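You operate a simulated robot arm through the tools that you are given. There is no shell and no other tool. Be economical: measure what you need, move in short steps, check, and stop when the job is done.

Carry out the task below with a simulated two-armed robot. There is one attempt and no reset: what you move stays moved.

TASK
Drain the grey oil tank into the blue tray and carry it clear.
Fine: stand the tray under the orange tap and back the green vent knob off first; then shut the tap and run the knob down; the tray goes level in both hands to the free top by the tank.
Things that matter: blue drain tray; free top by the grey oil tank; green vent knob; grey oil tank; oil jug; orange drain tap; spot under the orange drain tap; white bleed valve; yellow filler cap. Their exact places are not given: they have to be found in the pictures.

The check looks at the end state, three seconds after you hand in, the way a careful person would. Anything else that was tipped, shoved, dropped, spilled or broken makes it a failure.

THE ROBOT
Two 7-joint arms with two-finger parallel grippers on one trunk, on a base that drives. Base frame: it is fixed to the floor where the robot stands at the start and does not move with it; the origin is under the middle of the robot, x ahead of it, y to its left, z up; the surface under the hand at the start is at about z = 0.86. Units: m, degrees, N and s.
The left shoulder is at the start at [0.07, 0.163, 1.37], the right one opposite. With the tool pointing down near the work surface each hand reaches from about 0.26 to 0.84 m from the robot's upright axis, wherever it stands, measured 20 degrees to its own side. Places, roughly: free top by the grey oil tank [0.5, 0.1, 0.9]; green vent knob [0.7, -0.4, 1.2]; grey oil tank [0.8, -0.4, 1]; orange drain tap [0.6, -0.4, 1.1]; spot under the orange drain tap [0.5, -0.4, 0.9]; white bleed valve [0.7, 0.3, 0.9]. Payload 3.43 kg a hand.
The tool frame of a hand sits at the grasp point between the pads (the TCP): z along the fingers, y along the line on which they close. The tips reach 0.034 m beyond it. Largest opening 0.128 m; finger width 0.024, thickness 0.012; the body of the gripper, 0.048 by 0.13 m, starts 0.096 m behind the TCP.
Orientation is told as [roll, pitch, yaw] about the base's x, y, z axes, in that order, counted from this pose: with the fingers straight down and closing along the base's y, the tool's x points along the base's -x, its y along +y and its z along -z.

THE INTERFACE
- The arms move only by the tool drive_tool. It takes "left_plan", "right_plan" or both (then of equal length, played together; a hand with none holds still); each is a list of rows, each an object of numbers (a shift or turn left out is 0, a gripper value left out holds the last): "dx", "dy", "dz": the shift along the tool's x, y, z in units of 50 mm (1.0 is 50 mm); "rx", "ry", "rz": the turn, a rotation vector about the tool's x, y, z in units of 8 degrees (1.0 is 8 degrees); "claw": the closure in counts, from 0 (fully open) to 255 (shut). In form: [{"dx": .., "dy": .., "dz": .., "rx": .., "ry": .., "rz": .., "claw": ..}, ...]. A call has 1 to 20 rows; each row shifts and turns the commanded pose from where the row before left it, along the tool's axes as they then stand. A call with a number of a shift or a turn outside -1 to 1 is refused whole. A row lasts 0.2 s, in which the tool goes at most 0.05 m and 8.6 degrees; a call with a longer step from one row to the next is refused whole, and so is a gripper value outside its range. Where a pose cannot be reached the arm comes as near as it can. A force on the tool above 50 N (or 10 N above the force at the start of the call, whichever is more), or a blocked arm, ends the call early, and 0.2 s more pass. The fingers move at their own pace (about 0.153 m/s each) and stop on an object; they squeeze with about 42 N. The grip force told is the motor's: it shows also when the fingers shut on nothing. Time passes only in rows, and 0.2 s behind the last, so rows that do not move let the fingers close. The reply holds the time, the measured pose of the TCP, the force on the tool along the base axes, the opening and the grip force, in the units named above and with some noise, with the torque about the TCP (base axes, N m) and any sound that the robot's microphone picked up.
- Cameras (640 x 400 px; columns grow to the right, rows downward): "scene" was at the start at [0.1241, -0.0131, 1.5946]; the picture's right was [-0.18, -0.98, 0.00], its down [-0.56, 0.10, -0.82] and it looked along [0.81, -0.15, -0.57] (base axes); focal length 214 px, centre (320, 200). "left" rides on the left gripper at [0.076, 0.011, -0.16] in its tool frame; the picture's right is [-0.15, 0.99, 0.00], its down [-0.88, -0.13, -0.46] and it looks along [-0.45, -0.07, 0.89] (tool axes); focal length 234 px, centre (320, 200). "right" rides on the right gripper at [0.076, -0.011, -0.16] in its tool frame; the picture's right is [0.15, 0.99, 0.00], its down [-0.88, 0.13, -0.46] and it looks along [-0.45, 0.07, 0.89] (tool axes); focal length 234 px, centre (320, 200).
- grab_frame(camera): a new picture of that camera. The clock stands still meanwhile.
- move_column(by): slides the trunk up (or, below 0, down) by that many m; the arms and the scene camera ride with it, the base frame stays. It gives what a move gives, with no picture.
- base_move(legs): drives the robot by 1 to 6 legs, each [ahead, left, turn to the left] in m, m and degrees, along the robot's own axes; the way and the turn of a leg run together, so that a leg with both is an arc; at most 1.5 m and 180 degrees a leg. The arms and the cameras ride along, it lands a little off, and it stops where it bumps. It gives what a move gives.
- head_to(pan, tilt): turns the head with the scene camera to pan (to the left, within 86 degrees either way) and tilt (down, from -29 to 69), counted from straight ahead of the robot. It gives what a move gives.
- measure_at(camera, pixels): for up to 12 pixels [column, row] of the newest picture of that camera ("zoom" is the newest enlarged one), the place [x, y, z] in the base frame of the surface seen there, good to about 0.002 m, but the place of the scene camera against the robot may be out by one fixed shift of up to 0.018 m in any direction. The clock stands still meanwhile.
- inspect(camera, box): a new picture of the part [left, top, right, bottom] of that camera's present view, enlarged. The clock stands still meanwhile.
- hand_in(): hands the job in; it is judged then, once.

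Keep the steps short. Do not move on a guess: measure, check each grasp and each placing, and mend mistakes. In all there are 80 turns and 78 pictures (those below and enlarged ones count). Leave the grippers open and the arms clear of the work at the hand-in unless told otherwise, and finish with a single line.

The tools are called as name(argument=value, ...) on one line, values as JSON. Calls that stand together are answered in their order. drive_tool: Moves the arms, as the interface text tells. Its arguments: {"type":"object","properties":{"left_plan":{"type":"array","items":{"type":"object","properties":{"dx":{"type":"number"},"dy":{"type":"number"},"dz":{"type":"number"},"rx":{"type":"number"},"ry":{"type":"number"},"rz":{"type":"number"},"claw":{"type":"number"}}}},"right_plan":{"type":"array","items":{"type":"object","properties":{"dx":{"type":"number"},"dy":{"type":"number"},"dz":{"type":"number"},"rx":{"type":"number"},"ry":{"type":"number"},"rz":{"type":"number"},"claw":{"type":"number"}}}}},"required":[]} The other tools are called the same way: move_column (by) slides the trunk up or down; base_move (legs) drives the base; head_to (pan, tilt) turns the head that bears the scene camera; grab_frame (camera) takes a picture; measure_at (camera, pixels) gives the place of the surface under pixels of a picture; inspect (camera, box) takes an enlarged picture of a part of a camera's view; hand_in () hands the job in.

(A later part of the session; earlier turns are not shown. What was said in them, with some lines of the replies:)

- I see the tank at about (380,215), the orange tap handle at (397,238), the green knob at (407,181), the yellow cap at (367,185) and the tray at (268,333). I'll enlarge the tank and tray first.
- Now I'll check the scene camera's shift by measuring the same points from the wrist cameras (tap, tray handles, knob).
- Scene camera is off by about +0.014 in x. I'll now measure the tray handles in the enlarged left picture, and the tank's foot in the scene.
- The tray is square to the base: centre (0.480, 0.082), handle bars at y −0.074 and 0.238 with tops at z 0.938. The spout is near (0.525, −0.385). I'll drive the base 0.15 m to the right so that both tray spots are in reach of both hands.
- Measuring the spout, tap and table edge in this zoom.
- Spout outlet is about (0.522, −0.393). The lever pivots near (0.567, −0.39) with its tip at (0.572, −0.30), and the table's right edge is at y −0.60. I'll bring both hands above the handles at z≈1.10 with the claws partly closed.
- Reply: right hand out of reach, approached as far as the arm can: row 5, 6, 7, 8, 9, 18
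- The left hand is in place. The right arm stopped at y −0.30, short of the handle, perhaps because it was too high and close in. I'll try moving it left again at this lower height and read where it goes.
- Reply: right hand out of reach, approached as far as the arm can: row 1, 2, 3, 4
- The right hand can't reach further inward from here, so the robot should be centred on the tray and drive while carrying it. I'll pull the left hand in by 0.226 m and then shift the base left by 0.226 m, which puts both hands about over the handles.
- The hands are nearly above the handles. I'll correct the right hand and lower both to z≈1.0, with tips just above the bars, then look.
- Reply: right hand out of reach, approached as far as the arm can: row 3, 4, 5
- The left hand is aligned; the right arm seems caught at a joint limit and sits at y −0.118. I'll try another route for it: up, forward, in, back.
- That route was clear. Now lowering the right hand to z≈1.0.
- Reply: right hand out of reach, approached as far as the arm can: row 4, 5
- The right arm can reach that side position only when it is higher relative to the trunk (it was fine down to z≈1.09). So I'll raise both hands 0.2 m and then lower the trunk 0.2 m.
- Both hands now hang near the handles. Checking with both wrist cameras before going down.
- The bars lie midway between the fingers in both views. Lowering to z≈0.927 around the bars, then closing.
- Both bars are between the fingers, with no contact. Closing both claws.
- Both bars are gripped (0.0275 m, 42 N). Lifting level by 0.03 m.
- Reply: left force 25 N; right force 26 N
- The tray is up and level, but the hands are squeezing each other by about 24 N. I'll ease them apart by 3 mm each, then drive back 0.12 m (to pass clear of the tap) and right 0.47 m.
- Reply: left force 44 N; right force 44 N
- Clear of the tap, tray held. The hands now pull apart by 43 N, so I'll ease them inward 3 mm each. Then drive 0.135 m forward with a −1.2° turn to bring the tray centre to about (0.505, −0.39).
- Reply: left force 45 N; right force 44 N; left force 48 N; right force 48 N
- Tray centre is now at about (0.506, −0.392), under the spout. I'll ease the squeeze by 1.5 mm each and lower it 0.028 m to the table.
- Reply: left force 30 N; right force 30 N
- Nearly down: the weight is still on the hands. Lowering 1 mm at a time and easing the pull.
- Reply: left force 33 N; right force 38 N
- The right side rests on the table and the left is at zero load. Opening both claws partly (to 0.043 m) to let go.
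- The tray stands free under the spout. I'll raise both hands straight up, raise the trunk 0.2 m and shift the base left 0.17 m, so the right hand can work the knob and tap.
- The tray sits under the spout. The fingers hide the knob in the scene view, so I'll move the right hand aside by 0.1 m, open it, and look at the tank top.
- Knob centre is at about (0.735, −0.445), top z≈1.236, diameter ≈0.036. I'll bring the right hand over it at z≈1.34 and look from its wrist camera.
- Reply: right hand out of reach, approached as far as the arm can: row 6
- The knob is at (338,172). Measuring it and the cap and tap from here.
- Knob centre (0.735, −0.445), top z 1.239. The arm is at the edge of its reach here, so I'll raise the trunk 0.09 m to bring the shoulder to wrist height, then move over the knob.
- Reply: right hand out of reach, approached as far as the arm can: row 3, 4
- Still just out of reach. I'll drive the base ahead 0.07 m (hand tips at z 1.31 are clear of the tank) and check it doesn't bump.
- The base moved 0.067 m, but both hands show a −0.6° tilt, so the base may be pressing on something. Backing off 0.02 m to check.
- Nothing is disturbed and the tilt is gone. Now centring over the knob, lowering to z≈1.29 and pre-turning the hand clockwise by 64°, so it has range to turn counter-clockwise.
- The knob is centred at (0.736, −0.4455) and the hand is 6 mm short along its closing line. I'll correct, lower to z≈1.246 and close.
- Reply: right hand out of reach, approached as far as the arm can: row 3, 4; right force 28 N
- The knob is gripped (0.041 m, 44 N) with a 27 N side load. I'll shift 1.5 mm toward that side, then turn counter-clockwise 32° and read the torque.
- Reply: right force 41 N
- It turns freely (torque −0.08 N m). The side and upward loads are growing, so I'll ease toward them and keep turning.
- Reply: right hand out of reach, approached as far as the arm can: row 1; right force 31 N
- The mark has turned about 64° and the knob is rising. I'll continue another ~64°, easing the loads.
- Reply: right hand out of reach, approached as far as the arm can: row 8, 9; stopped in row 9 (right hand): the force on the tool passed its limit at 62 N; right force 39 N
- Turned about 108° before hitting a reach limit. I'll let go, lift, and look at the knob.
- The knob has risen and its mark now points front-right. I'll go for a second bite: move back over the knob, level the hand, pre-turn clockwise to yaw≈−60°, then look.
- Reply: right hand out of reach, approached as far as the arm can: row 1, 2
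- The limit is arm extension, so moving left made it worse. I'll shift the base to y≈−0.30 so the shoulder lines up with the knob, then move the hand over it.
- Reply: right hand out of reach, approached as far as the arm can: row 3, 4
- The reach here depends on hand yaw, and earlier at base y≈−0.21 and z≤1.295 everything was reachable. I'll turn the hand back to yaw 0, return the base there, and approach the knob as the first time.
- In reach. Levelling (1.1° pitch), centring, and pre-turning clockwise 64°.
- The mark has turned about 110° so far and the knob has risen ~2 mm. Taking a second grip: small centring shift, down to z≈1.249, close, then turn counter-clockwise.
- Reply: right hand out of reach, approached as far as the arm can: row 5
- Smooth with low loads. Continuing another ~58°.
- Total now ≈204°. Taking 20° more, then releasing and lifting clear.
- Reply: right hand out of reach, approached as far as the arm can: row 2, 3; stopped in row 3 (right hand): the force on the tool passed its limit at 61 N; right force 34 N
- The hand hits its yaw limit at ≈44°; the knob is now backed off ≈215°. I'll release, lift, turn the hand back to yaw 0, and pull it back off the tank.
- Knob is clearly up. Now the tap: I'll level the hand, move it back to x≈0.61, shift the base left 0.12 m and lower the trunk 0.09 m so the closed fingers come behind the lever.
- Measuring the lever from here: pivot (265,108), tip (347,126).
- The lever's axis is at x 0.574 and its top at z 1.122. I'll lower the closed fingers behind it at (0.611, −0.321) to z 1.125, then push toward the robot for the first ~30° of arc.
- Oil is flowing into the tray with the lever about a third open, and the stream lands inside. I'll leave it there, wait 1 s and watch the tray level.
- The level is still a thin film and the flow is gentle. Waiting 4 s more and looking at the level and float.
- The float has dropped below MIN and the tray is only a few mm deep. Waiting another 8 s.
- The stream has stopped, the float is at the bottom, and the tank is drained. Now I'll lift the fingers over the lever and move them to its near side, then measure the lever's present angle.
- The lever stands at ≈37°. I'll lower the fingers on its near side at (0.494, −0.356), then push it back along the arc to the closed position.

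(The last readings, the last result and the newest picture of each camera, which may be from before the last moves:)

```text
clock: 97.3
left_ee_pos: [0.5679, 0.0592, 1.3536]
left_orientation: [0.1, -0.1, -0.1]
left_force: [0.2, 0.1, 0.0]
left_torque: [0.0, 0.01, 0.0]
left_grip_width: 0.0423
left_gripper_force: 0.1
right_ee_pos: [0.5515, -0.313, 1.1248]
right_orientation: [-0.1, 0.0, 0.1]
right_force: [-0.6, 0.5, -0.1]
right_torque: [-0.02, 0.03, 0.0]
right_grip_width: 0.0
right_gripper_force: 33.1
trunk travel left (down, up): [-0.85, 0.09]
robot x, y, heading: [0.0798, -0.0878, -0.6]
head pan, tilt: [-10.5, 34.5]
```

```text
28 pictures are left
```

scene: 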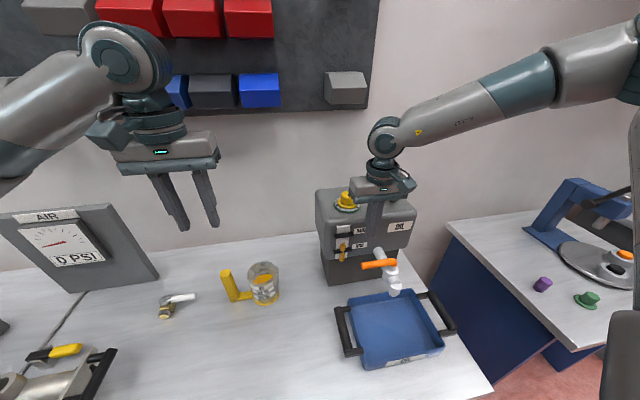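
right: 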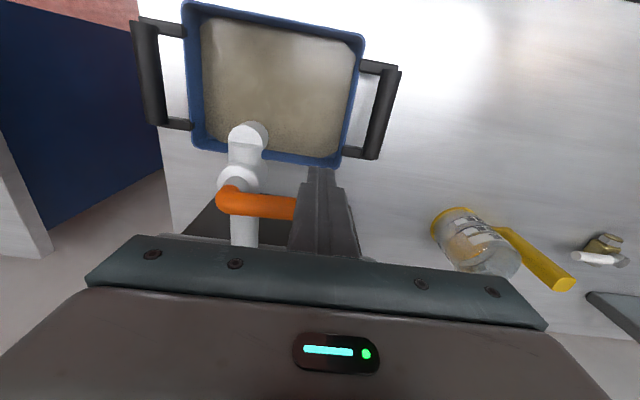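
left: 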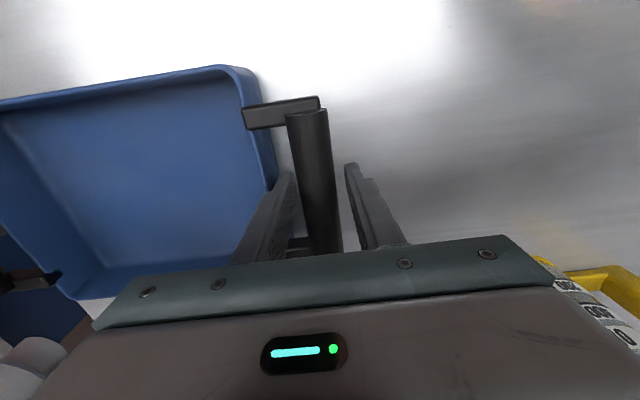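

No force yet, so I'll measure the lever's line and press a little more toward the stop.

measure_at(camera="right", pixels=[[232, 200], [255, 203], [285, 207]])

drive_tool(right_plan=[{"dx": -0.04}, {"dx": -0.04}, {"dx": -0.03}, {}])

```text
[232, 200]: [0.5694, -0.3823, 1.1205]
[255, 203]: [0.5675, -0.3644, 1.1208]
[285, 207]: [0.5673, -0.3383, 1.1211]
```

```text
clock: 98.3
left_ee_pos: [0.5662, 0.0588, 1.3537]
left_orientation: [0.0, -0.3, -0.2]
left_force: [-1.0, 0.3, -0.3]
left_torque: [0.01, -0.01, 0.0]
left_grip_width: 0.0426
left_gripper_force: 0.1
right_ee_pos: [0.5537, -0.312, 1.1249]
right_orientation: [-0.1, 0.0, 0.0]
right_force: [-9.6, 2.8, -1.1]
right_torque: [0.08, 0.13, 0.05]
right_grip_width: 0.0
right_gripper_force: 33.0
trunk travel left (down, up): [-0.85, 0.09]
robot x, y, heading: [0.0839, -0.0922, -0.2]
head pan, tilt: [-10.5, 34.5]
```

About 10 N of resistance now: it's at the stop. I'll press 2 mm more to be sure, then back away and lift.

drive_tool(right_plan=[{"dx": -0.03}, {"dx": -0.02}, {}])

drive_tool(right_plan=[{"dx": 0.4}, {"dz": -0.9}, {"dz": -0.9}, {"dz": -0.9}, {"dz": -0.9, "claw": 120}, {}])

grab_frame(camera="right")

```text
clock: 99.1
left_ee_pos: [0.5652, 0.0598, 1.3537]
left_orientation: [-0.1, -0.1, -0.2]
left_force: [0.4, 0.1, 0.3]
left_torque: [0.02, 0.0, -0.03]
left_grip_width: 0.0428
left_gripper_force: 0.1
right_ee_pos: [0.5546, -0.3128, 1.1247]
right_orientation: [0.0, 0.1, 0.2]
right_force: [-22.0, 10.5, -14.7]
right_torque: [0.25, 0.46, 0.13]
right_grip_width: 0.0
right_gripper_force: 33.0
trunk travel left (down, up): [-0.85, 0.09]
robot x, y, heading: [0.0793, -0.0905, -0.2]
head pan, tilt: [-10.5, 34.5]
```

```text
clock: 100.5
left_ee_pos: [0.5672, 0.0582, 1.3529]
left_orientation: [0.0, -0.1, -0.2]
left_force: [0.1, 0.0, -0.2]
left_torque: [-0.01, 0.0, -0.04]
left_grip_width: 0.0425
left_gripper_force: 0.0
right_ee_pos: [0.5388, -0.3153, 1.3043]
right_orientation: [-0.1, 0.0, 0.2]
right_force: [0.5, -1.4, -0.2]
right_torque: [0.01, 0.04, 0.0]
right_grip_width: 0.0675
right_gripper_force: 0.0
trunk travel left (down, up): [-0.85, 0.09]
robot x, y, heading: [0.0841, -0.0923, -0.2]
head pan, tilt: [-10.5, 34.5]
```

```text
27 pictures are left
```

right: 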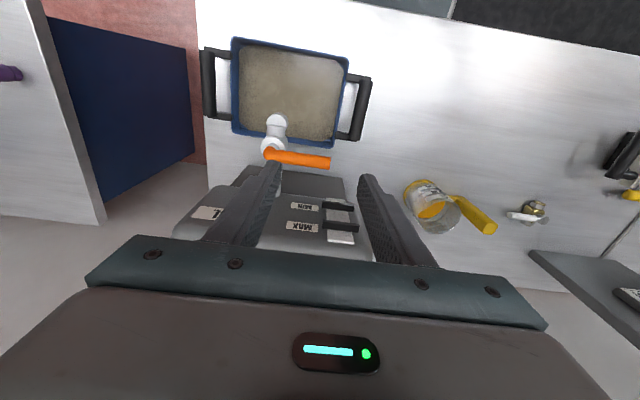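

The lever is back across the pipe. Now the vent knob: trunk up 0.09, base right 0.12, then forward over the knob at z≈1.30.

measure_at(camera="right", pixels=[[272, 155], [295, 158], [322, 162]])

move_column(by=0.09)

base_move(legs=[[0, -0.12, 0]])

drive_tool(right_plan=[{"dz": 0.9}, {"dz": 0.9}, {"dx": -0.8}, {"dx": -0.8}, {"dx": -0.8}, {"dx": -0.8}, {"dx": -0.6}, {}])

grab_frame(camera="right")

```text
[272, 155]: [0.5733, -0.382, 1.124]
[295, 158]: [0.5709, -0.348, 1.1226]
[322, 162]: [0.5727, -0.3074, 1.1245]
```

```text
clock: 101.7
left_ee_pos: [0.5676, 0.0591, 1.4426]
left_orientation: [0.0, -0.1, -0.2]
left_force: [-0.2, 0.1, -0.5]
left_torque: [0.01, -0.02, -0.01]
left_grip_width: 0.0424
left_gripper_force: 0.1
right_ee_pos: [0.5391, -0.3146, 1.3932]
right_orientation: [-0.1, 0.1, 0.1]
right_force: [0.5, -0.5, 1.2]
right_torque: [0.0, -0.01, 0.0]
right_grip_width: 0.0677
right_gripper_force: 0.0
trunk travel left (down, up): [-0.94, 0.0]
robot x, y, heading: [0.0821, -0.0939, -0.3]
head pan, tilt: [-10.5, 34.5]
```

```text
clock: 103.0
left_ee_pos: [0.5678, -0.0577, 1.4439]
left_orientation: [-0.2, -0.1, -0.4]
left_force: [0.6, 0.7, 0.7]
left_torque: [-0.04, 0.0, 0.02]
left_grip_width: 0.0427
left_gripper_force: 0.0
right_ee_pos: [0.5375, -0.4335, 1.3942]
right_orientation: [-0.3, 0.1, -0.1]
right_force: [-0.6, 0.9, 0.4]
right_torque: [-0.06, 0.03, -0.04]
right_grip_width: 0.0677
right_gripper_force: 0.1
trunk travel left (down, up): [-0.94, 0.0]
robot x, y, heading: [0.079, -0.2131, -0.2]
head pan, tilt: [-10.5, 34.5]
```

```text
clock: 104.8
left_ee_pos: [0.5676, -0.0628, 1.4436]
left_orientation: [0.0, 0.0, -0.4]
left_force: [0.8, 0.2, 0.0]
left_torque: [0.02, -0.04, 0.01]
left_grip_width: 0.0424
left_gripper_force: 0.0
right_ee_pos: [0.7273, -0.4342, 1.3034]
right_orientation: [-0.2, 0.1, 0.0]
right_force: [0.0, -0.3, -0.1]
right_torque: [0.0, -0.01, -0.01]
right_grip_width: 0.0678
right_gripper_force: 0.0
trunk travel left (down, up): [-0.94, 0.0]
robot x, y, heading: [0.0825, -0.2119, -0.6]
head pan, tilt: [-10.5, 34.5]
```

```text
26 pictures are left
```

right: 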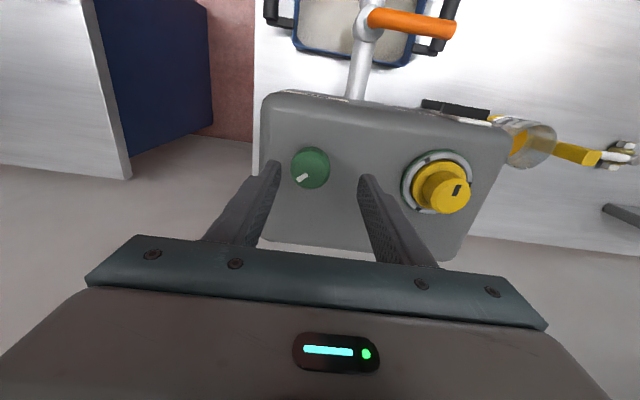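

The tap lever is at x≈0.572, as before: closed. The knob's mark points rear-right, ≈215° backed off. Centring on the knob, turning the hand to yaw +34°, going down and gripping.

drive_tool(right_plan=[{"dx": -0.16, "dy": -0.2}, {"dz": 0.2}, {"rz": -0.9}, {"rz": -0.9}, {"rz": -0.9}, {"rz": -0.9}, {"rz": -0.7}, {}, {"dz": 0.3}, {"dz": 0.3}, {"dz": 0.2}, {}])

inspect(camera="right", box=[242, 110, 402, 210])

```text
clock: 107.4
left_ee_pos: [0.5675, -0.0625, 1.444]
left_orientation: [0.0, -0.1, -0.3]
left_force: [0.3, 0.7, -0.6]
left_torque: [-0.03, 0.02, -0.02]
left_grip_width: 0.0426
left_gripper_force: 0.1
right_ee_pos: [0.7348, -0.4462, 1.255]
right_orientation: [0.0, 0.1, 34.4]
right_force: [0.2, -0.3, -0.2]
right_torque: [-0.01, -0.01, 0.0]
right_grip_width: 0.0679
right_gripper_force: 0.1
trunk travel left (down, up): [-0.94, 0.0]
robot x, y, heading: [0.0809, -0.2144, -0.3]
head pan, tilt: [-10.5, 34.5]
```

```text
4.00 times, centred on (322, 160) of right
```

zoom: 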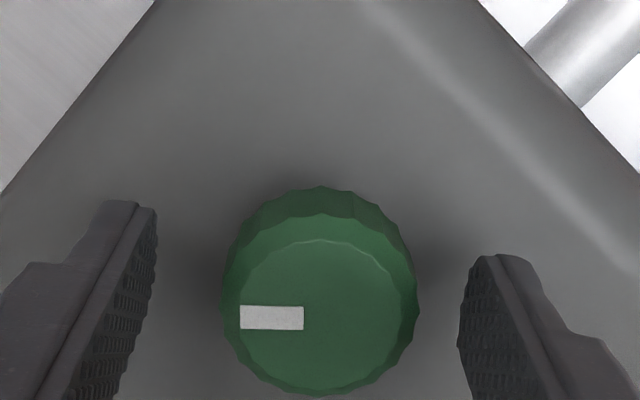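

Well centred (1.5 mm off). Closing, then turning clockwise ≈96°.

drive_tool(right_plan=[{"dy": 0.02}, {"claw": 255}, {}, {}])

drive_tool(right_plan=[{"rz": 0.8}, {"rz": 0.8}, {"rz": 0.8, "dz": 0.01}, {"rz": 0.8}, {"rz": 0.8}, {"rz": 0.8, "dz": 0.01}, {"rz": 0.8}, {"rz": 0.8}])

```text
clock: 108.4
left_ee_pos: [0.5678, -0.0625, 1.4434]
left_orientation: [0.0, -0.1, -0.3]
left_force: [0.1, 0.8, 0.6]
left_torque: [0.01, -0.01, -0.02]
left_grip_width: 0.0425
left_gripper_force: 0.0
right_ee_pos: [0.7329, -0.4461, 1.254]
right_orientation: [-0.1, 0.2, 34.5]
right_force: [-4.2, 5.0, -3.6]
right_torque: [0.58, 0.41, -0.02]
right_grip_width: 0.0407
right_gripper_force: 45.2
trunk travel left (down, up): [-0.94, 0.0]
robot x, y, heading: [0.0809, -0.2101, -0.1]
head pan, tilt: [-10.5, 34.5]
```

```text
clock: 110.2
left_ee_pos: [0.5659, -0.0607, 1.4435]
left_orientation: [-0.1, -0.1, -0.4]
left_force: [0.6, 0.1, 0.3]
left_torque: [0.01, -0.03, 0.02]
left_grip_width: 0.0429
left_gripper_force: 0.0
right_ee_pos: [0.7336, -0.4435, 1.254]
right_orientation: [-0.1, -0.1, -16.8]
right_force: [-8.9, 12.3, -7.5]
right_torque: [0.76, -0.11, 0.03]
right_grip_width: 0.0406
right_gripper_force: 44.5
trunk travel left (down, up): [-0.94, 0.0]
robot x, y, heading: [0.0838, -0.2118, -0.4]
head pan, tilt: [-10.5, 34.5]
```

Loads are low. Continuing clockwise ≈64° more.

drive_tool(right_plan=[{"rz": 0.8, "dz": 0.01}, {"rz": 0.8}, {"rz": 0.8}, {"rz": 0.8, "dz": 0.01}, {"rz": 0.8}, {"rz": 0.8}, {"rz": 0.8}, {"rz": 0.8}, {"rz": 0.8}, {"rz": 0.8}])

```text
clock: 112.4
left_ee_pos: [0.5688, -0.0588, 1.4431]
left_orientation: [-0.2, -0.1, -0.3]
left_force: [-0.1, 0.7, 0.8]
left_torque: [0.01, 0.0, -0.02]
left_grip_width: 0.0428
left_gripper_force: 0.0
right_ee_pos: [0.735, -0.4417, 1.2528]
right_orientation: [0.1, -0.2, -81.0]
right_force: [1.0, 21.1, 0.4]
right_torque: [0.36, 0.45, -0.02]
right_grip_width: 0.0404
right_gripper_force: 45.1
trunk travel left (down, up): [-0.94, 0.0]
robot x, y, heading: [0.0869, -0.211, -0.5]
head pan, tilt: [-10.5, 34.5]
```

Turned ≈115°. Easing 1 mm in +y and continuing clockwise further while it is reachable.

drive_tool(right_plan=[{"dx": 0.025}, {"rz": 0.8}, {"rz": 0.8, "dz": 0.01}, {"rz": 0.8}, {"rz": 0.8}, {"rz": 0.8, "dz": 0.01}, {"rz": 0.8}, {"rz": 0.8}])

```text
clock: 114.2
left_ee_pos: [0.5704, -0.0596, 1.4422]
left_orientation: [-0.3, 0.0, -0.3]
left_force: [-0.3, 0.2, 0.4]
left_torque: [-0.02, -0.02, 0.0]
left_grip_width: 0.0425
left_gripper_force: 0.1
right_ee_pos: [0.7358, -0.4433, 1.251]
right_orientation: [0.1, -0.1, -125.7]
right_force: [17.1, 13.7, 9.2]
right_torque: [0.34, 0.0, 0.0]
right_grip_width: 0.0405
right_gripper_force: 45.0
trunk travel left (down, up): [-0.94, 0.0]
robot x, y, heading: [0.0822, -0.2098, -0.2]
head pan, tilt: [-10.5, 34.5]
```

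160° done. Continuing in the same way.

drive_tool(right_plan=[{"dx": 0.025}, {"rz": 0.8}, {"rz": 0.8, "dz": 0.01}, {"rz": 0.8}, {"rz": 0.8}, {"rz": 0.8}, {"rz": 0.8}, {"rz": 0.8}])

```text
clock: 116.0
left_ee_pos: [0.5707, -0.0613, 1.4425]
left_orientation: [-0.1, -0.1, -0.3]
left_force: [1.0, -0.2, 0.1]
left_torque: [-0.01, 0.0, 0.0]
left_grip_width: 0.0424
left_gripper_force: 0.0
right_ee_pos: [0.7344, -0.4437, 1.2492]
right_orientation: [0.1, -0.1, -170.5]
right_force: [27.3, 7.5, 19.2]
right_torque: [0.78, -0.58, -0.02]
right_grip_width: 0.0403
right_gripper_force: 44.7
right hand out of reach, approached as far as the arm can: row 1
trunk travel left (down, up): [-0.94, 0.0]
robot x, y, heading: [0.0827, -0.2131, -0.2]
head pan, tilt: [-10.5, 34.5]
```

205° turned, z near the starting height. Easing the loads and continuing in smaller steps, to feel the seat.

drive_tool(right_plan=[{"dx": 0.03, "dz": -0.01}, {"rz": 0.5}, {"rz": 0.5}, {"rz": 0.5}, {"rz": 0.5}])

inspect(camera="scene", box=[270, 190, 430, 290])

```text
clock: 117.2
left_ee_pos: [0.5706, -0.0613, 1.4411]
left_orientation: [-0.1, -0.1, -0.3]
left_force: [-0.5, -0.6, -0.4]
left_torque: [-0.03, 0.0, -0.01]
left_grip_width: 0.0426
left_gripper_force: 0.1
right_ee_pos: [0.7362, -0.4444, 1.2495]
right_orientation: [0.2, -0.2, 173.6]
right_force: [16.5, 10.6, 4.9]
right_torque: [0.85, -0.42, 0.01]
right_grip_width: 0.0405
right_gripper_force: 44.7
trunk travel left (down, up): [-0.94, 0.0]
robot x, y, heading: [0.0836, -0.2089, -0.3]
head pan, tilt: [-10.5, 34.5]
```

```text
4.00 times, centred on (350, 240) of scene
```

zoom: 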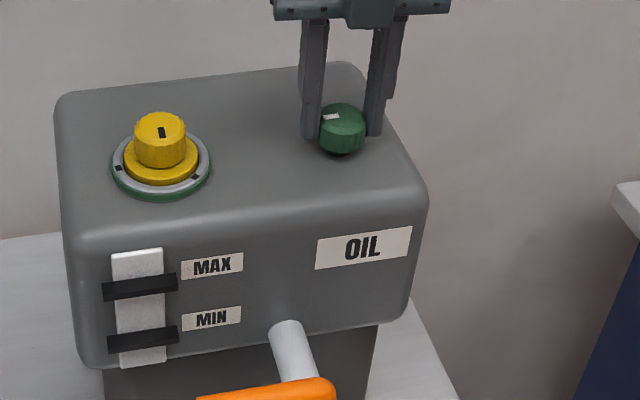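

The mark is back almost to its start direction (pointing left). I'll turn a little more, watching the torque for the seat.

drive_tool(right_plan=[{"dx": 0.02, "rz": 0.5}, {"rz": 0.5}, {}])

drive_tool(right_plan=[{"rz": 0.5}, {"rz": 0.5}, {}])

```text
clock: 118.0
left_ee_pos: [0.5707, -0.0597, 1.4422]
left_orientation: [0.0, 0.0, -0.4]
left_force: [0.1, 0.0, 0.0]
left_torque: [0.03, 0.04, -0.01]
left_grip_width: 0.0425
left_gripper_force: 0.0
right_ee_pos: [0.7358, -0.445, 1.2519]
right_orientation: [0.1, -0.1, 165.6]
right_force: [11.1, 10.7, 0.0]
right_torque: [0.69, -0.14, -0.28]
right_grip_width: 0.0402
right_gripper_force: 45.0
trunk travel left (down, up): [-0.94, 0.0]
robot x, y, heading: [0.0827, -0.2161, -0.3]
head pan, tilt: [-10.5, 34.5]
```

```text
clock: 118.8
left_ee_pos: [0.5696, -0.06, 1.4414]
left_orientation: [-0.1, 0.0, -0.3]
left_force: [0.0, 0.2, 0.5]
left_torque: [-0.01, 0.0, 0.0]
left_grip_width: 0.0426
left_gripper_force: 0.0
right_ee_pos: [0.7349, -0.4441, 1.2508]
right_orientation: [0.2, 0.0, 157.6]
right_force: [3.4, 15.0, -6.8]
right_torque: [0.46, 0.18, 0.06]
right_grip_width: 0.0401
right_gripper_force: 44.5
trunk travel left (down, up): [-0.94, 0.0]
robot x, y, heading: [0.0837, -0.2091, -0.3]
head pan, tilt: [-10.5, 34.5]
```

A torque of −0.28 N m appeared and then vanished, which may be the seat with the fingers slipping. I'll release, lift and look at the mark.

drive_tool(right_plan=[{"claw": 120}, {}, {"dz": -0.5}, {"dz": -0.4}, {}])

inspect(camera="scene", box=[270, 190, 398, 270])

inspect(camera="right", box=[242, 110, 402, 210])

```text
clock: 120.0
left_ee_pos: [0.5683, -0.0639, 1.4436]
left_orientation: [0.0, -0.1, -0.3]
left_force: [0.3, -0.4, 0.7]
left_torque: [0.0, 0.02, 0.01]
left_grip_width: 0.0426
left_gripper_force: 0.1
right_ee_pos: [0.7349, -0.4442, 1.2975]
right_orientation: [0.3, -0.1, 157.5]
right_force: [0.0, 0.5, 0.1]
right_torque: [0.01, -0.01, 0.0]
right_grip_width: 0.0677
right_gripper_force: 0.1
trunk travel left (down, up): [-0.94, 0.0]
robot x, y, heading: [0.0834, -0.2106, -0.2]
head pan, tilt: [-10.5, 34.5]
```

```text
5.00 times, centred on (334, 230) of scene
```

zoom: 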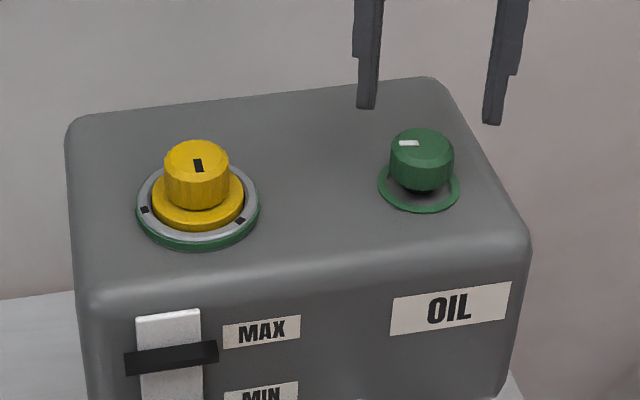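

```text
4.00 times, centred on (322, 160) of right
```

zoom: 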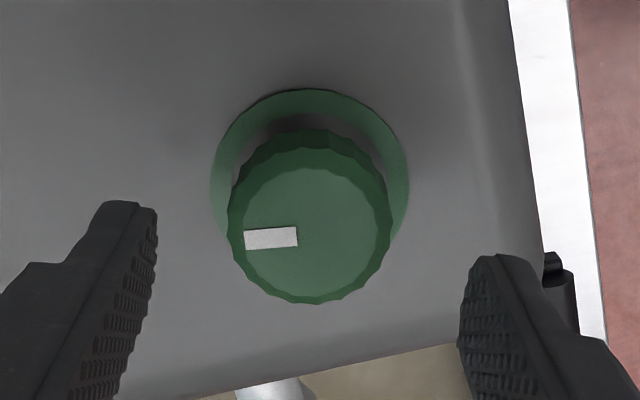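

The green ring shows again, as at the start, and the mark is ≈14° past its first position: the knob is run down. Now unwinding the hand back to yaw 0 above the tank.

drive_tool(right_plan=[{"rz": -1}, {"rz": -1}, {"rz": -1}, {"rz": -1}, {"rz": -1}, {"rz": -1}, {"rz": -1}, {"rz": -1}, {"rz": -1}, {"rz": -1}, {"rz": -1}, {"rz": -1}, {"rz": -1}, {"rz": -1}, {"rz": -1}, {"rz": -1}, {"rz": -1}, {"rz": -1}, {"rz": -1}, {"rz": -1}])

drive_tool(right_plan=[{"rz": -1}, {"rz": -1}, {"rz": -1}, {"rz": -1}, {"rz": -1}, {"rz": -0.3}, {"dx": 0.9}, {"dx": 0.9}, {"dx": 0.9}, {"dx": 0.9}, {"dx": 0.9}, {}])

```text
clock: 124.2
left_ee_pos: [0.5679, -0.062, 1.4432]
left_orientation: [0.1, -0.1, -0.4]
left_force: [-0.4, 1.2, -0.3]
left_torque: [-0.03, -0.02, 0.02]
left_grip_width: 0.0425
left_gripper_force: 0.1
right_ee_pos: [0.737, -0.4456, 1.2987]
right_orientation: [-0.2, 0.0, -42.2]
right_force: [-0.4, -0.8, 0.6]
right_torque: [-0.03, 0.01, -0.01]
right_grip_width: 0.0677
right_gripper_force: 0.1
trunk travel left (down, up): [-0.94, 0.0]
robot x, y, heading: [0.0831, -0.2092, 0.0]
head pan, tilt: [-10.5, 34.5]
```

```text
clock: 126.8
left_ee_pos: [0.5693, -0.0639, 1.4435]
left_orientation: [0.1, -0.1, -0.3]
left_force: [0.3, -0.1, 0.1]
left_torque: [-0.02, 0.03, -0.01]
left_grip_width: 0.0425
left_gripper_force: 0.0
right_ee_pos: [0.5103, -0.4486, 1.2944]
right_orientation: [0.0, 0.1, 0.0]
right_force: [0.4, -0.2, -0.5]
right_torque: [-0.02, 0.01, 0.02]
right_grip_width: 0.0677
right_gripper_force: 0.0
trunk travel left (down, up): [-0.94, 0.0]
robot x, y, heading: [0.0852, -0.2118, -0.4]
head pan, tilt: [-10.5, 34.5]
```

Now to fetch the tray. I'll drive the base back and right to where it stood when setting the tray down, then correct the right hand sideways before lowering.

base_move(legs=[[-0.061, 0, 0], [0, -0.173, 0.1]])

grab_frame(camera="right")

grab_frame(camera="left")

```text
clock: 128.8
left_ee_pos: [0.5044, -0.2301, 1.4433]
left_orientation: [-0.2, -0.2, -0.2]
left_force: [-0.4, 1.0, 0.5]
left_torque: [-0.04, -0.01, 0.01]
left_grip_width: 0.0427
left_gripper_force: 0.0
right_ee_pos: [0.4463, -0.6154, 1.296]
right_orientation: [-0.3, -0.1, 0.1]
right_force: [1.0, 0.5, 0.7]
right_torque: [-0.05, -0.04, 0.02]
right_grip_width: 0.0675
right_gripper_force: 0.1
trunk travel left (down, up): [-0.94, 0.0]
robot x, y, heading: [0.0256, -0.3827, -0.3]
head pan, tilt: [-10.5, 34.5]
```

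```text
21 pictures are left
```

right: 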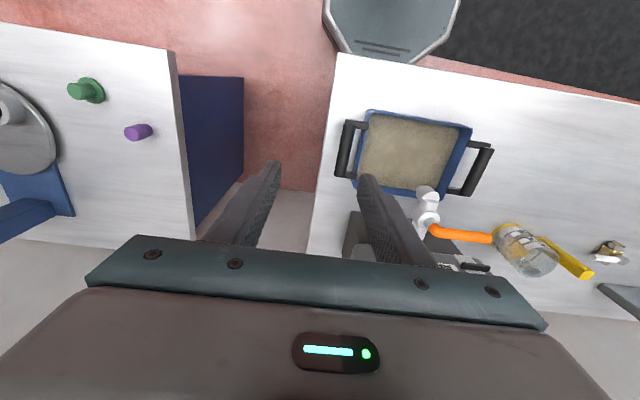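

```text
20 pictures are left
```

left: 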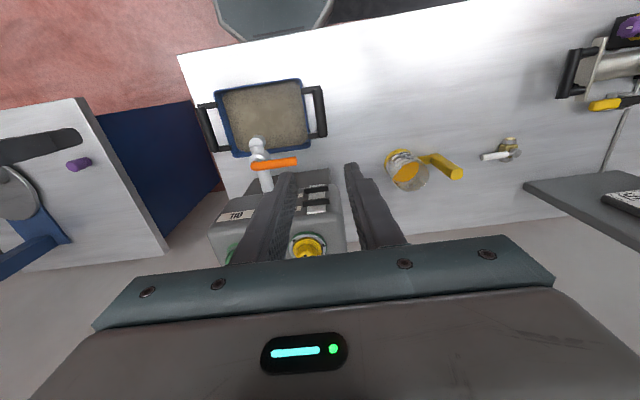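

Measuring the two handles now.

measure_at(camera="right", pixels=[[346, 130], [342, 165], [486, 155], [474, 185]])

measure_at(camera="left", pixels=[[317, 100], [320, 125], [203, 120], [210, 143]])

drive_tool(right_plan=[{"dx": -0.55, "dy": 0.6, "claw": 170}, {"dx": -0.55, "dy": 0.6}, {}])

move_column(by=-0.29)

```text
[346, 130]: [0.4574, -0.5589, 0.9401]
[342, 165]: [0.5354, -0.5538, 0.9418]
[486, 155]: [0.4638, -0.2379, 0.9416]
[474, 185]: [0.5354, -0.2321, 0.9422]
```

```text
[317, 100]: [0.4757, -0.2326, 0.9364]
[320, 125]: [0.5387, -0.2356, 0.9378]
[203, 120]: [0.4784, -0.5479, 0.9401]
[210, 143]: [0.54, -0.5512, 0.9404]
```

```text
clock: 129.6
left_ee_pos: [0.5052, -0.236, 1.4445]
left_orientation: [0.1, -0.1, -0.2]
left_force: [0.6, -0.7, -1.2]
left_torque: [0.04, 0.01, -0.01]
left_grip_width: 0.0424
left_gripper_force: 0.0
right_ee_pos: [0.5032, -0.56, 1.2939]
right_orientation: [0.0, 0.0, 0.1]
right_force: [-0.6, -0.5, -0.1]
right_torque: [0.01, -0.01, 0.02]
right_grip_width: 0.0425
right_gripper_force: 0.2
trunk travel left (down, up): [-0.94, 0.0]
robot x, y, heading: [0.0182, -0.3842, -0.1]
head pan, tilt: [-10.5, 34.5]
```

```text
clock: 132.5
left_ee_pos: [0.5057, -0.2328, 1.1539]
left_orientation: [0.1, -0.2, -0.1]
left_force: [0.3, 0.2, -0.3]
left_torque: [0.02, 0.01, -0.01]
left_grip_width: 0.0429
left_gripper_force: 0.1
right_ee_pos: [0.504, -0.5577, 1.0042]
right_orientation: [-0.1, 0.1, 0.1]
right_force: [0.2, 0.4, -0.2]
right_torque: [-0.01, -0.03, -0.02]
right_grip_width: 0.0428
right_gripper_force: 0.1
trunk travel left (down, up): [-0.65, 0.29]
robot x, y, heading: [0.0206, -0.388, -0.2]
head pan, tilt: [-10.5, 34.5]
```

Both hands line up with the bars (y −0.555 and −0.235). Lowering the left to z≈1.0 and checking both views.

drive_tool(left_plan=[{"dz": 0.77}, {"dz": 0.77}, {"dz": 0.77}, {"dz": 0.77}, {}], right_plan=[{"dy": 0.04}, {}, {}, {}, {}])

grab_frame(camera="left")

grab_frame(camera="right")

measure_at(camera="left", pixels=[[308, 115], [313, 150], [318, 190]])

measure_at(camera="right", pixels=[[325, 115], [320, 150], [315, 190]])

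```text
clock: 133.7
left_ee_pos: [0.5022, -0.2341, 0.9993]
left_orientation: [0.1, -0.1, -0.2]
left_force: [0.5, 0.3, 1.0]
left_torque: [0.03, 0.0, -0.02]
left_grip_width: 0.0425
left_gripper_force: 0.1
right_ee_pos: [0.5034, -0.5566, 1.0043]
right_orientation: [-0.1, -0.1, 0.1]
right_force: [-1.0, -0.2, -0.1]
right_torque: [0.03, -0.03, -0.01]
right_grip_width: 0.0425
right_gripper_force: 0.1
trunk travel left (down, up): [-0.65, 0.29]
robot x, y, heading: [0.018, -0.386, -0.2]
head pan, tilt: [-10.5, 34.5]
```

```text
19 pictures are left
```

left: 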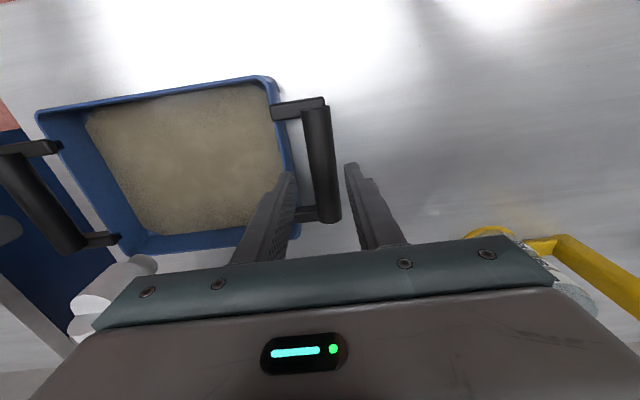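

```text
18 pictures are left
```

right: 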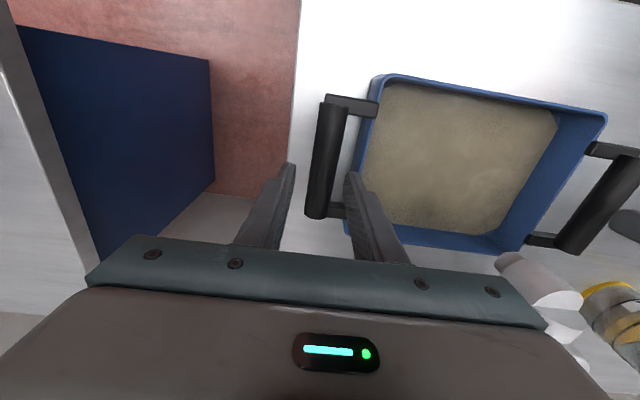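

```text
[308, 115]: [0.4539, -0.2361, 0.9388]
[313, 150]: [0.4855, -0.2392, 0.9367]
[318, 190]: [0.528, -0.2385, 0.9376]
```

```text
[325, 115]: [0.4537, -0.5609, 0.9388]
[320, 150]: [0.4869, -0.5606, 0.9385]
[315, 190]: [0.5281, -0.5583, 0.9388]
```

Both bars are centred between the fingers. Lowering to z≈0.927 and closing.

drive_tool(left_plan=[{"dz": 0.49}, {"dz": 0.48}, {"dz": 0.48}, {}, {"claw": 255}, {}, {}], right_plan=[{"dz": 0.52}, {"dz": 0.52}, {"dz": 0.51}, {}, {"claw": 255}, {}, {}])

```text
clock: 135.3
left_ee_pos: [0.5046, -0.2353, 0.9269]
left_orientation: [-0.2, 0.1, -0.4]
left_force: [-3.7, -11.9, 0.9]
left_torque: [-0.07, -0.26, -0.24]
left_grip_width: 0.0276
left_gripper_force: 41.9
right_ee_pos: [0.5047, -0.5558, 0.923]
right_orientation: [0.0, 0.2, 0.2]
right_force: [4.4, 11.0, 0.2]
right_torque: [-0.06, 0.23, -0.84]
right_grip_width: 0.0275
right_gripper_force: 42.0
trunk travel left (down, up): [-0.65, 0.29]
robot x, y, heading: [0.0194, -0.3824, -0.2]
head pan, tilt: [-10.5, 34.5]
```

Both held (0.0275 m). Lifting slowly and level by 0.03 m.

drive_tool(left_plan=[{"dz": -0.06, "dy": -0.008}, {"dz": -0.1}, {"dz": -0.1}, {"dz": -0.1}, {"dz": -0.1}, {"dz": -0.1}, {"dz": -0.04}, {}], right_plan=[{"dz": -0.06, "dy": 0.008}, {"dz": -0.1}, {"dz": -0.1}, {"dz": -0.1}, {"dz": -0.1}, {"dz": -0.1}, {"dz": -0.04}, {}])

grab_frame(camera="scene")

```text
clock: 137.1
left_ee_pos: [0.5051, -0.2334, 0.9569]
left_orientation: [0.0, -0.1, -0.3]
left_force: [-6.4, -18.8, -4.7]
left_torque: [-0.02, 0.16, -0.78]
left_grip_width: 0.0273
left_gripper_force: 42.1
right_ee_pos: [0.5032, -0.5548, 0.9574]
right_orientation: [-0.1, 0.1, 0.1]
right_force: [5.7, 19.3, -5.4]
right_torque: [-0.1, -0.15, -1.11]
right_grip_width: 0.0276
right_gripper_force: 42.0
trunk travel left (down, up): [-0.65, 0.29]
robot x, y, heading: [0.0165, -0.3842, -0.3]
head pan, tilt: [-10.5, 34.5]
```

```text
17 pictures are left
```

scene: 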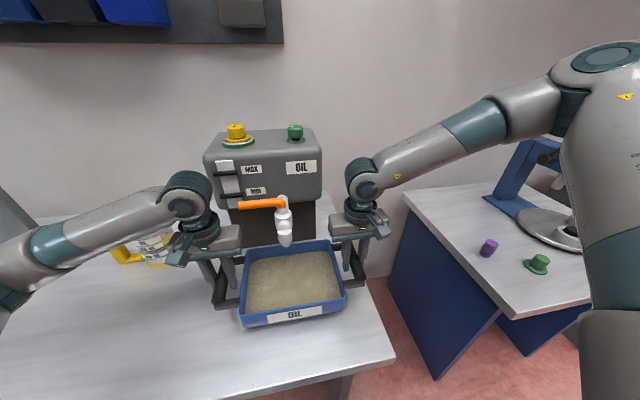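

The tray is level and off the table. I'll ease the pull slightly, then drive back 0.12 m, clear of the tap, and left 0.474 m.

drive_tool(left_plan=[{"dy": -0.012}, {}], right_plan=[{"dy": 0.012}, {}])

base_move(legs=[[-0.12, 0, 0]])

base_move(legs=[[0, 0.24, 0], [0, 0.234, 0]])

grab_frame(camera="scene")

```text
clock: 137.7
left_ee_pos: [0.506, -0.2352, 0.9552]
left_orientation: [0.1, -0.1, -0.3]
left_force: [-4.5, -5.9, -6.0]
left_torque: [0.23, 0.16, -0.72]
left_grip_width: 0.0277
left_gripper_force: 41.7
right_ee_pos: [0.5033, -0.555, 0.9559]
right_orientation: [-0.1, 0.1, 0.0]
right_force: [4.6, 4.8, -3.7]
right_torque: [0.13, -0.14, -0.78]
right_grip_width: 0.028
right_gripper_force: 41.8
trunk travel left (down, up): [-0.65, 0.29]
robot x, y, heading: [0.0238, -0.3866, -0.4]
head pan, tilt: [-10.5, 34.5]
```

```text
clock: 139.0
left_ee_pos: [0.3876, -0.2356, 0.9577]
left_orientation: [0.1, 0.0, -0.2]
left_force: [-4.5, 11.7, -4.8]
left_torque: [-0.1, -0.16, -0.51]
left_grip_width: 0.0276
left_gripper_force: 42.3
right_ee_pos: [0.3848, -0.555, 0.955]
right_orientation: [-0.2, 0.2, -0.1]
right_force: [4.0, -12.1, -5.9]
right_torque: [0.01, 0.13, -0.78]
right_grip_width: 0.0276
right_gripper_force: 42.0
trunk travel left (down, up): [-0.65, 0.29]
robot x, y, heading: [-0.0974, -0.3829, -0.4]
head pan, tilt: [-10.5, 34.5]
```

```text
clock: 142.1
left_ee_pos: [0.3899, 0.2362, 0.9565]
left_orientation: [0.1, -0.1, -0.2]
left_force: [-4.3, 0.6, -6.1]
left_torque: [0.01, 0.08, -0.58]
left_grip_width: 0.0274
left_gripper_force: 42.0
right_ee_pos: [0.3876, -0.0828, 0.9558]
right_orientation: [-0.1, 0.2, 0.0]
right_force: [4.9, -0.4, -4.7]
right_torque: [0.06, -0.07, -0.78]
right_grip_width: 0.0276
right_gripper_force: 41.9
trunk travel left (down, up): [-0.65, 0.29]
robot x, y, heading: [-0.101, 0.0886, -0.3]
head pan, tilt: [-10.5, 34.5]
```

```text
16 pictures are left
```

scene: 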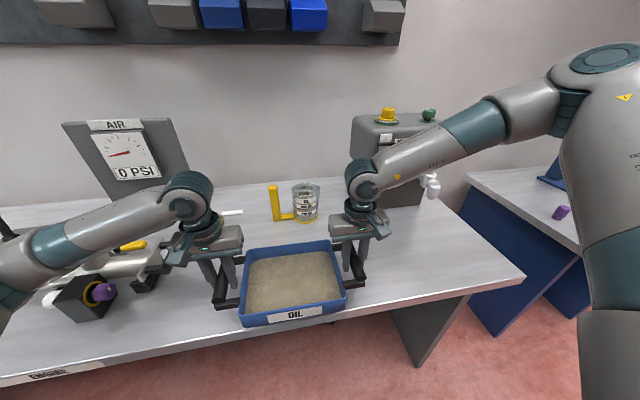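

All level. Driving forward 0.09 m to the free spot.

base_move(legs=[[0.09, 0, 0.2]])

drive_tool(left_plan=[{"dz": 0.09}, {"dz": 0.1}, {"dz": 0.1}, {"dz": 0.1}, {"dz": 0.1}, {"dz": 0.04}, {}], right_plan=[{"dz": 0.09}, {"dz": 0.1}, {"dz": 0.1}, {"dz": 0.1}, {"dz": 0.1}, {"dz": 0.04}, {}])

```text
clock: 143.2
left_ee_pos: [0.474, 0.2371, 0.9569]
left_orientation: [0.2, -0.1, 0.0]
left_force: [-3.4, -0.4, -4.8]
left_torque: [-0.01, -0.14, -0.53]
left_grip_width: 0.0275
left_gripper_force: 42.3
right_ee_pos: [0.4734, -0.0824, 0.9543]
right_orientation: [-0.2, 0.2, 0.1]
right_force: [3.8, 0.9, -5.1]
right_torque: [-0.07, 0.15, -0.77]
right_grip_width: 0.0274
right_gripper_force: 42.1
trunk travel left (down, up): [-0.65, 0.29]
robot x, y, heading: [-0.012, 0.0875, -0.1]
head pan, tilt: [-10.5, 34.5]
```

```text
clock: 144.8
left_ee_pos: [0.4746, 0.2382, 0.9294]
left_orientation: [0.1, 0.0, -0.2]
left_force: [-4.4, -2.1, -4.4]
left_torque: [0.01, 0.16, -0.65]
left_grip_width: 0.0273
left_gripper_force: 42.2
right_ee_pos: [0.4721, -0.0822, 0.9291]
right_orientation: [-0.2, 0.1, 0.1]
right_force: [4.5, 1.7, -4.7]
right_torque: [-0.01, -0.13, -0.65]
right_grip_width: 0.0276
right_gripper_force: 41.2
trunk travel left (down, up): [-0.65, 0.29]
robot x, y, heading: [-0.0113, 0.0861, -0.2]
head pan, tilt: [-10.5, 34.5]
```

Nearly down with the weight still on the hands. Lowering about 1 mm per row until it touches.

drive_tool(left_plan=[{"dz": 0.02}, {"dz": 0.02}, {"dz": 0.015}, {}], right_plan=[{"dz": 0.02}, {"dz": 0.02}, {"dz": 0.015}, {}])

```text
clock: 145.8
left_ee_pos: [0.4765, 0.2378, 0.9286]
left_orientation: [0.0, -0.1, -0.2]
left_force: [-4.3, -3.8, -3.4]
left_torque: [-0.23, 0.11, -0.63]
left_grip_width: 0.0273
left_gripper_force: 42.0
right_ee_pos: [0.4738, -0.084, 0.9264]
right_orientation: [-0.2, 0.0, 0.1]
right_force: [3.6, 4.1, -6.2]
right_torque: [-0.13, -0.09, -0.97]
right_grip_width: 0.0276
right_gripper_force: 42.3
trunk travel left (down, up): [-0.65, 0.29]
robot x, y, heading: [-0.0092, 0.0901, -0.2]
head pan, tilt: [-10.5, 34.5]
```

drive_tool(left_plan=[{"dz": 0.015}, {"dz": 0.015}, {}], right_plan=[{"dz": 0.015}, {"dz": 0.015}, {}])

```text
clock: 146.6
left_ee_pos: [0.4752, 0.2374, 0.9263]
left_orientation: [0.1, -0.1, -0.1]
left_force: [-2.3, -11.0, -4.8]
left_torque: [-0.06, 0.08, -0.18]
left_grip_width: 0.0276
left_gripper_force: 42.0
right_ee_pos: [0.4735, -0.0822, 0.9256]
right_orientation: [-0.3, 0.1, 0.0]
right_force: [1.6, 11.3, -6.2]
right_torque: [-0.06, 0.0, -0.47]
right_grip_width: 0.0275
right_gripper_force: 41.8
trunk travel left (down, up): [-0.65, 0.29]
robot x, y, heading: [-0.0102, 0.0887, -0.2]
head pan, tilt: [-10.5, 34.5]
```

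Still carrying. Another 1.5 mm.

drive_tool(left_plan=[{"dz": 0.015}, {"dz": 0.015}, {}], right_plan=[{"dz": 0.015}, {"dz": 0.015}, {}])

```text
clock: 147.4
left_ee_pos: [0.4752, 0.2375, 0.9256]
left_orientation: [0.0, -0.1, -0.1]
left_force: [-2.5, -4.4, 8.0]
left_torque: [0.2, 0.36, -0.77]
left_grip_width: 0.0273
left_gripper_force: 41.7
right_ee_pos: [0.4725, -0.0832, 0.9239]
right_orientation: [-0.2, 0.2, -0.1]
right_force: [6.3, 2.5, -0.4]
right_torque: [0.16, 0.19, -0.76]
right_grip_width: 0.0274
right_gripper_force: 41.7
trunk travel left (down, up): [-0.65, 0.29]
robot x, y, heading: [-0.0137, 0.0886, -0.1]
head pan, tilt: [-10.5, 34.5]
5 turns are left
```

The tray rests on the table. Opening, then lifting both hands straight up, and looking.

drive_tool(left_plan=[{"dz": 0.005}, {"claw": 170}, {}, {}, {"dz": -0.3}, {"dz": -0.6}, {"dz": -0.9}, {"dz": -0.9}, {"dz": -0.9}, {"claw": 0}, {}], right_plan=[{"dz": 0.01}, {"claw": 170}, {}, {}, {"dz": -0.3}, {"dz": -0.6}, {"dz": -0.9}, {"dz": -0.9}, {"dz": -0.9}, {"claw": 0}, {}])

grab_frame(camera="scene")

grab_frame(camera="left")

```text
clock: 149.8
left_ee_pos: [0.4767, 0.2386, 1.1062]
left_orientation: [0.1, -0.1, -0.2]
left_force: [0.3, 0.2, 0.6]
left_torque: [0.01, -0.04, 0.0]
left_grip_width: 0.1282
left_gripper_force: 0.1
right_ee_pos: [0.4711, -0.08, 1.1014]
right_orientation: [-0.1, 0.1, 0.1]
right_force: [-1.2, 0.0, -0.4]
right_torque: [0.02, 0.01, -0.05]
right_grip_width: 0.1279
right_gripper_force: 0.1
trunk travel left (down, up): [-0.65, 0.29]
robot x, y, heading: [-0.0119, 0.0869, -0.2]
head pan, tilt: [-10.5, 34.5]
```

```text
15 pictures are left
```

scene: 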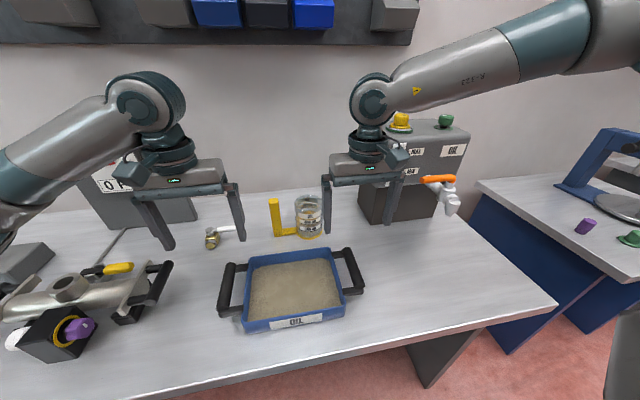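

```text
14 pictures are left
4 turns are left
```

left: 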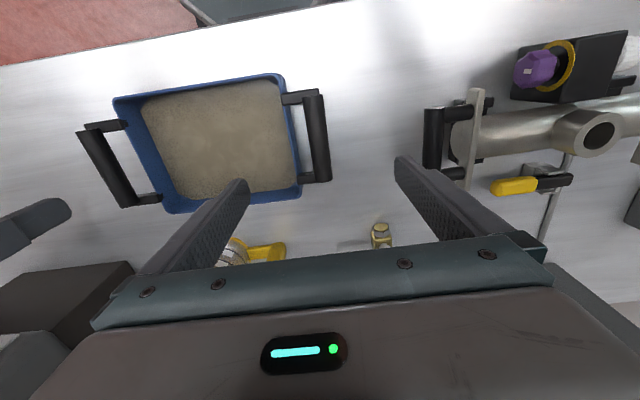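

The tray stands flat with the oil in it, and nothing else has moved. I'll raise the trunk 0.2 m so the arms are clear and take one last look at the tap and knob.

move_column(by=0.2)

inspect(camera="scene", box=[220, 160, 460, 320])

```text
clock: 151.9
left_ee_pos: [0.4774, 0.2382, 1.3063]
left_orientation: [0.0, -0.2, -0.1]
left_force: [0.4, 0.5, 0.4]
left_torque: [0.04, -0.03, 0.0]
left_grip_width: 0.128
left_gripper_force: 0.1
right_ee_pos: [0.4725, -0.0817, 1.3004]
right_orientation: [-0.2, 0.1, 0.1]
right_force: [-0.3, 0.0, -0.3]
right_torque: [0.0, 0.0, -0.01]
right_grip_width: 0.1281
right_gripper_force: 0.0
trunk travel left (down, up): [-0.85, 0.09]
robot x, y, heading: [-0.011, 0.0898, 0.1]
head pan, tilt: [-10.5, 34.5]
```

```text
2.50 times, centred on (340, 240) of scene
3 turns are left
```

zoom: 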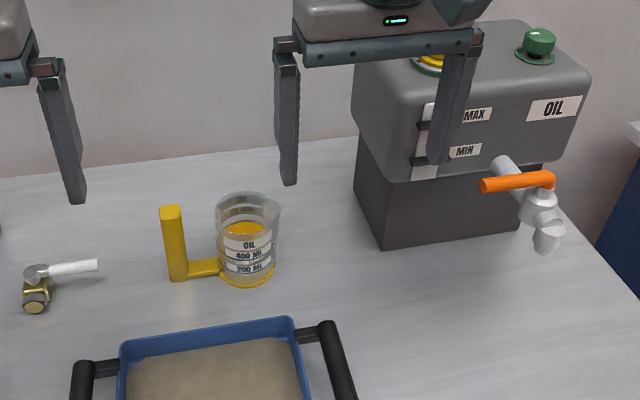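

The tap is shut and not dripping, the knob is down with its ring showing, the table is clean, and the tray is on the free top. Handing in.

hand_in()

```text
The job is handed in.
```

The grey oil tank is drained, the orange tap is shut, the green vent knob is run down, and the blue tray of oil stands level on the free top by the tank, with nothing spilled or knocked.
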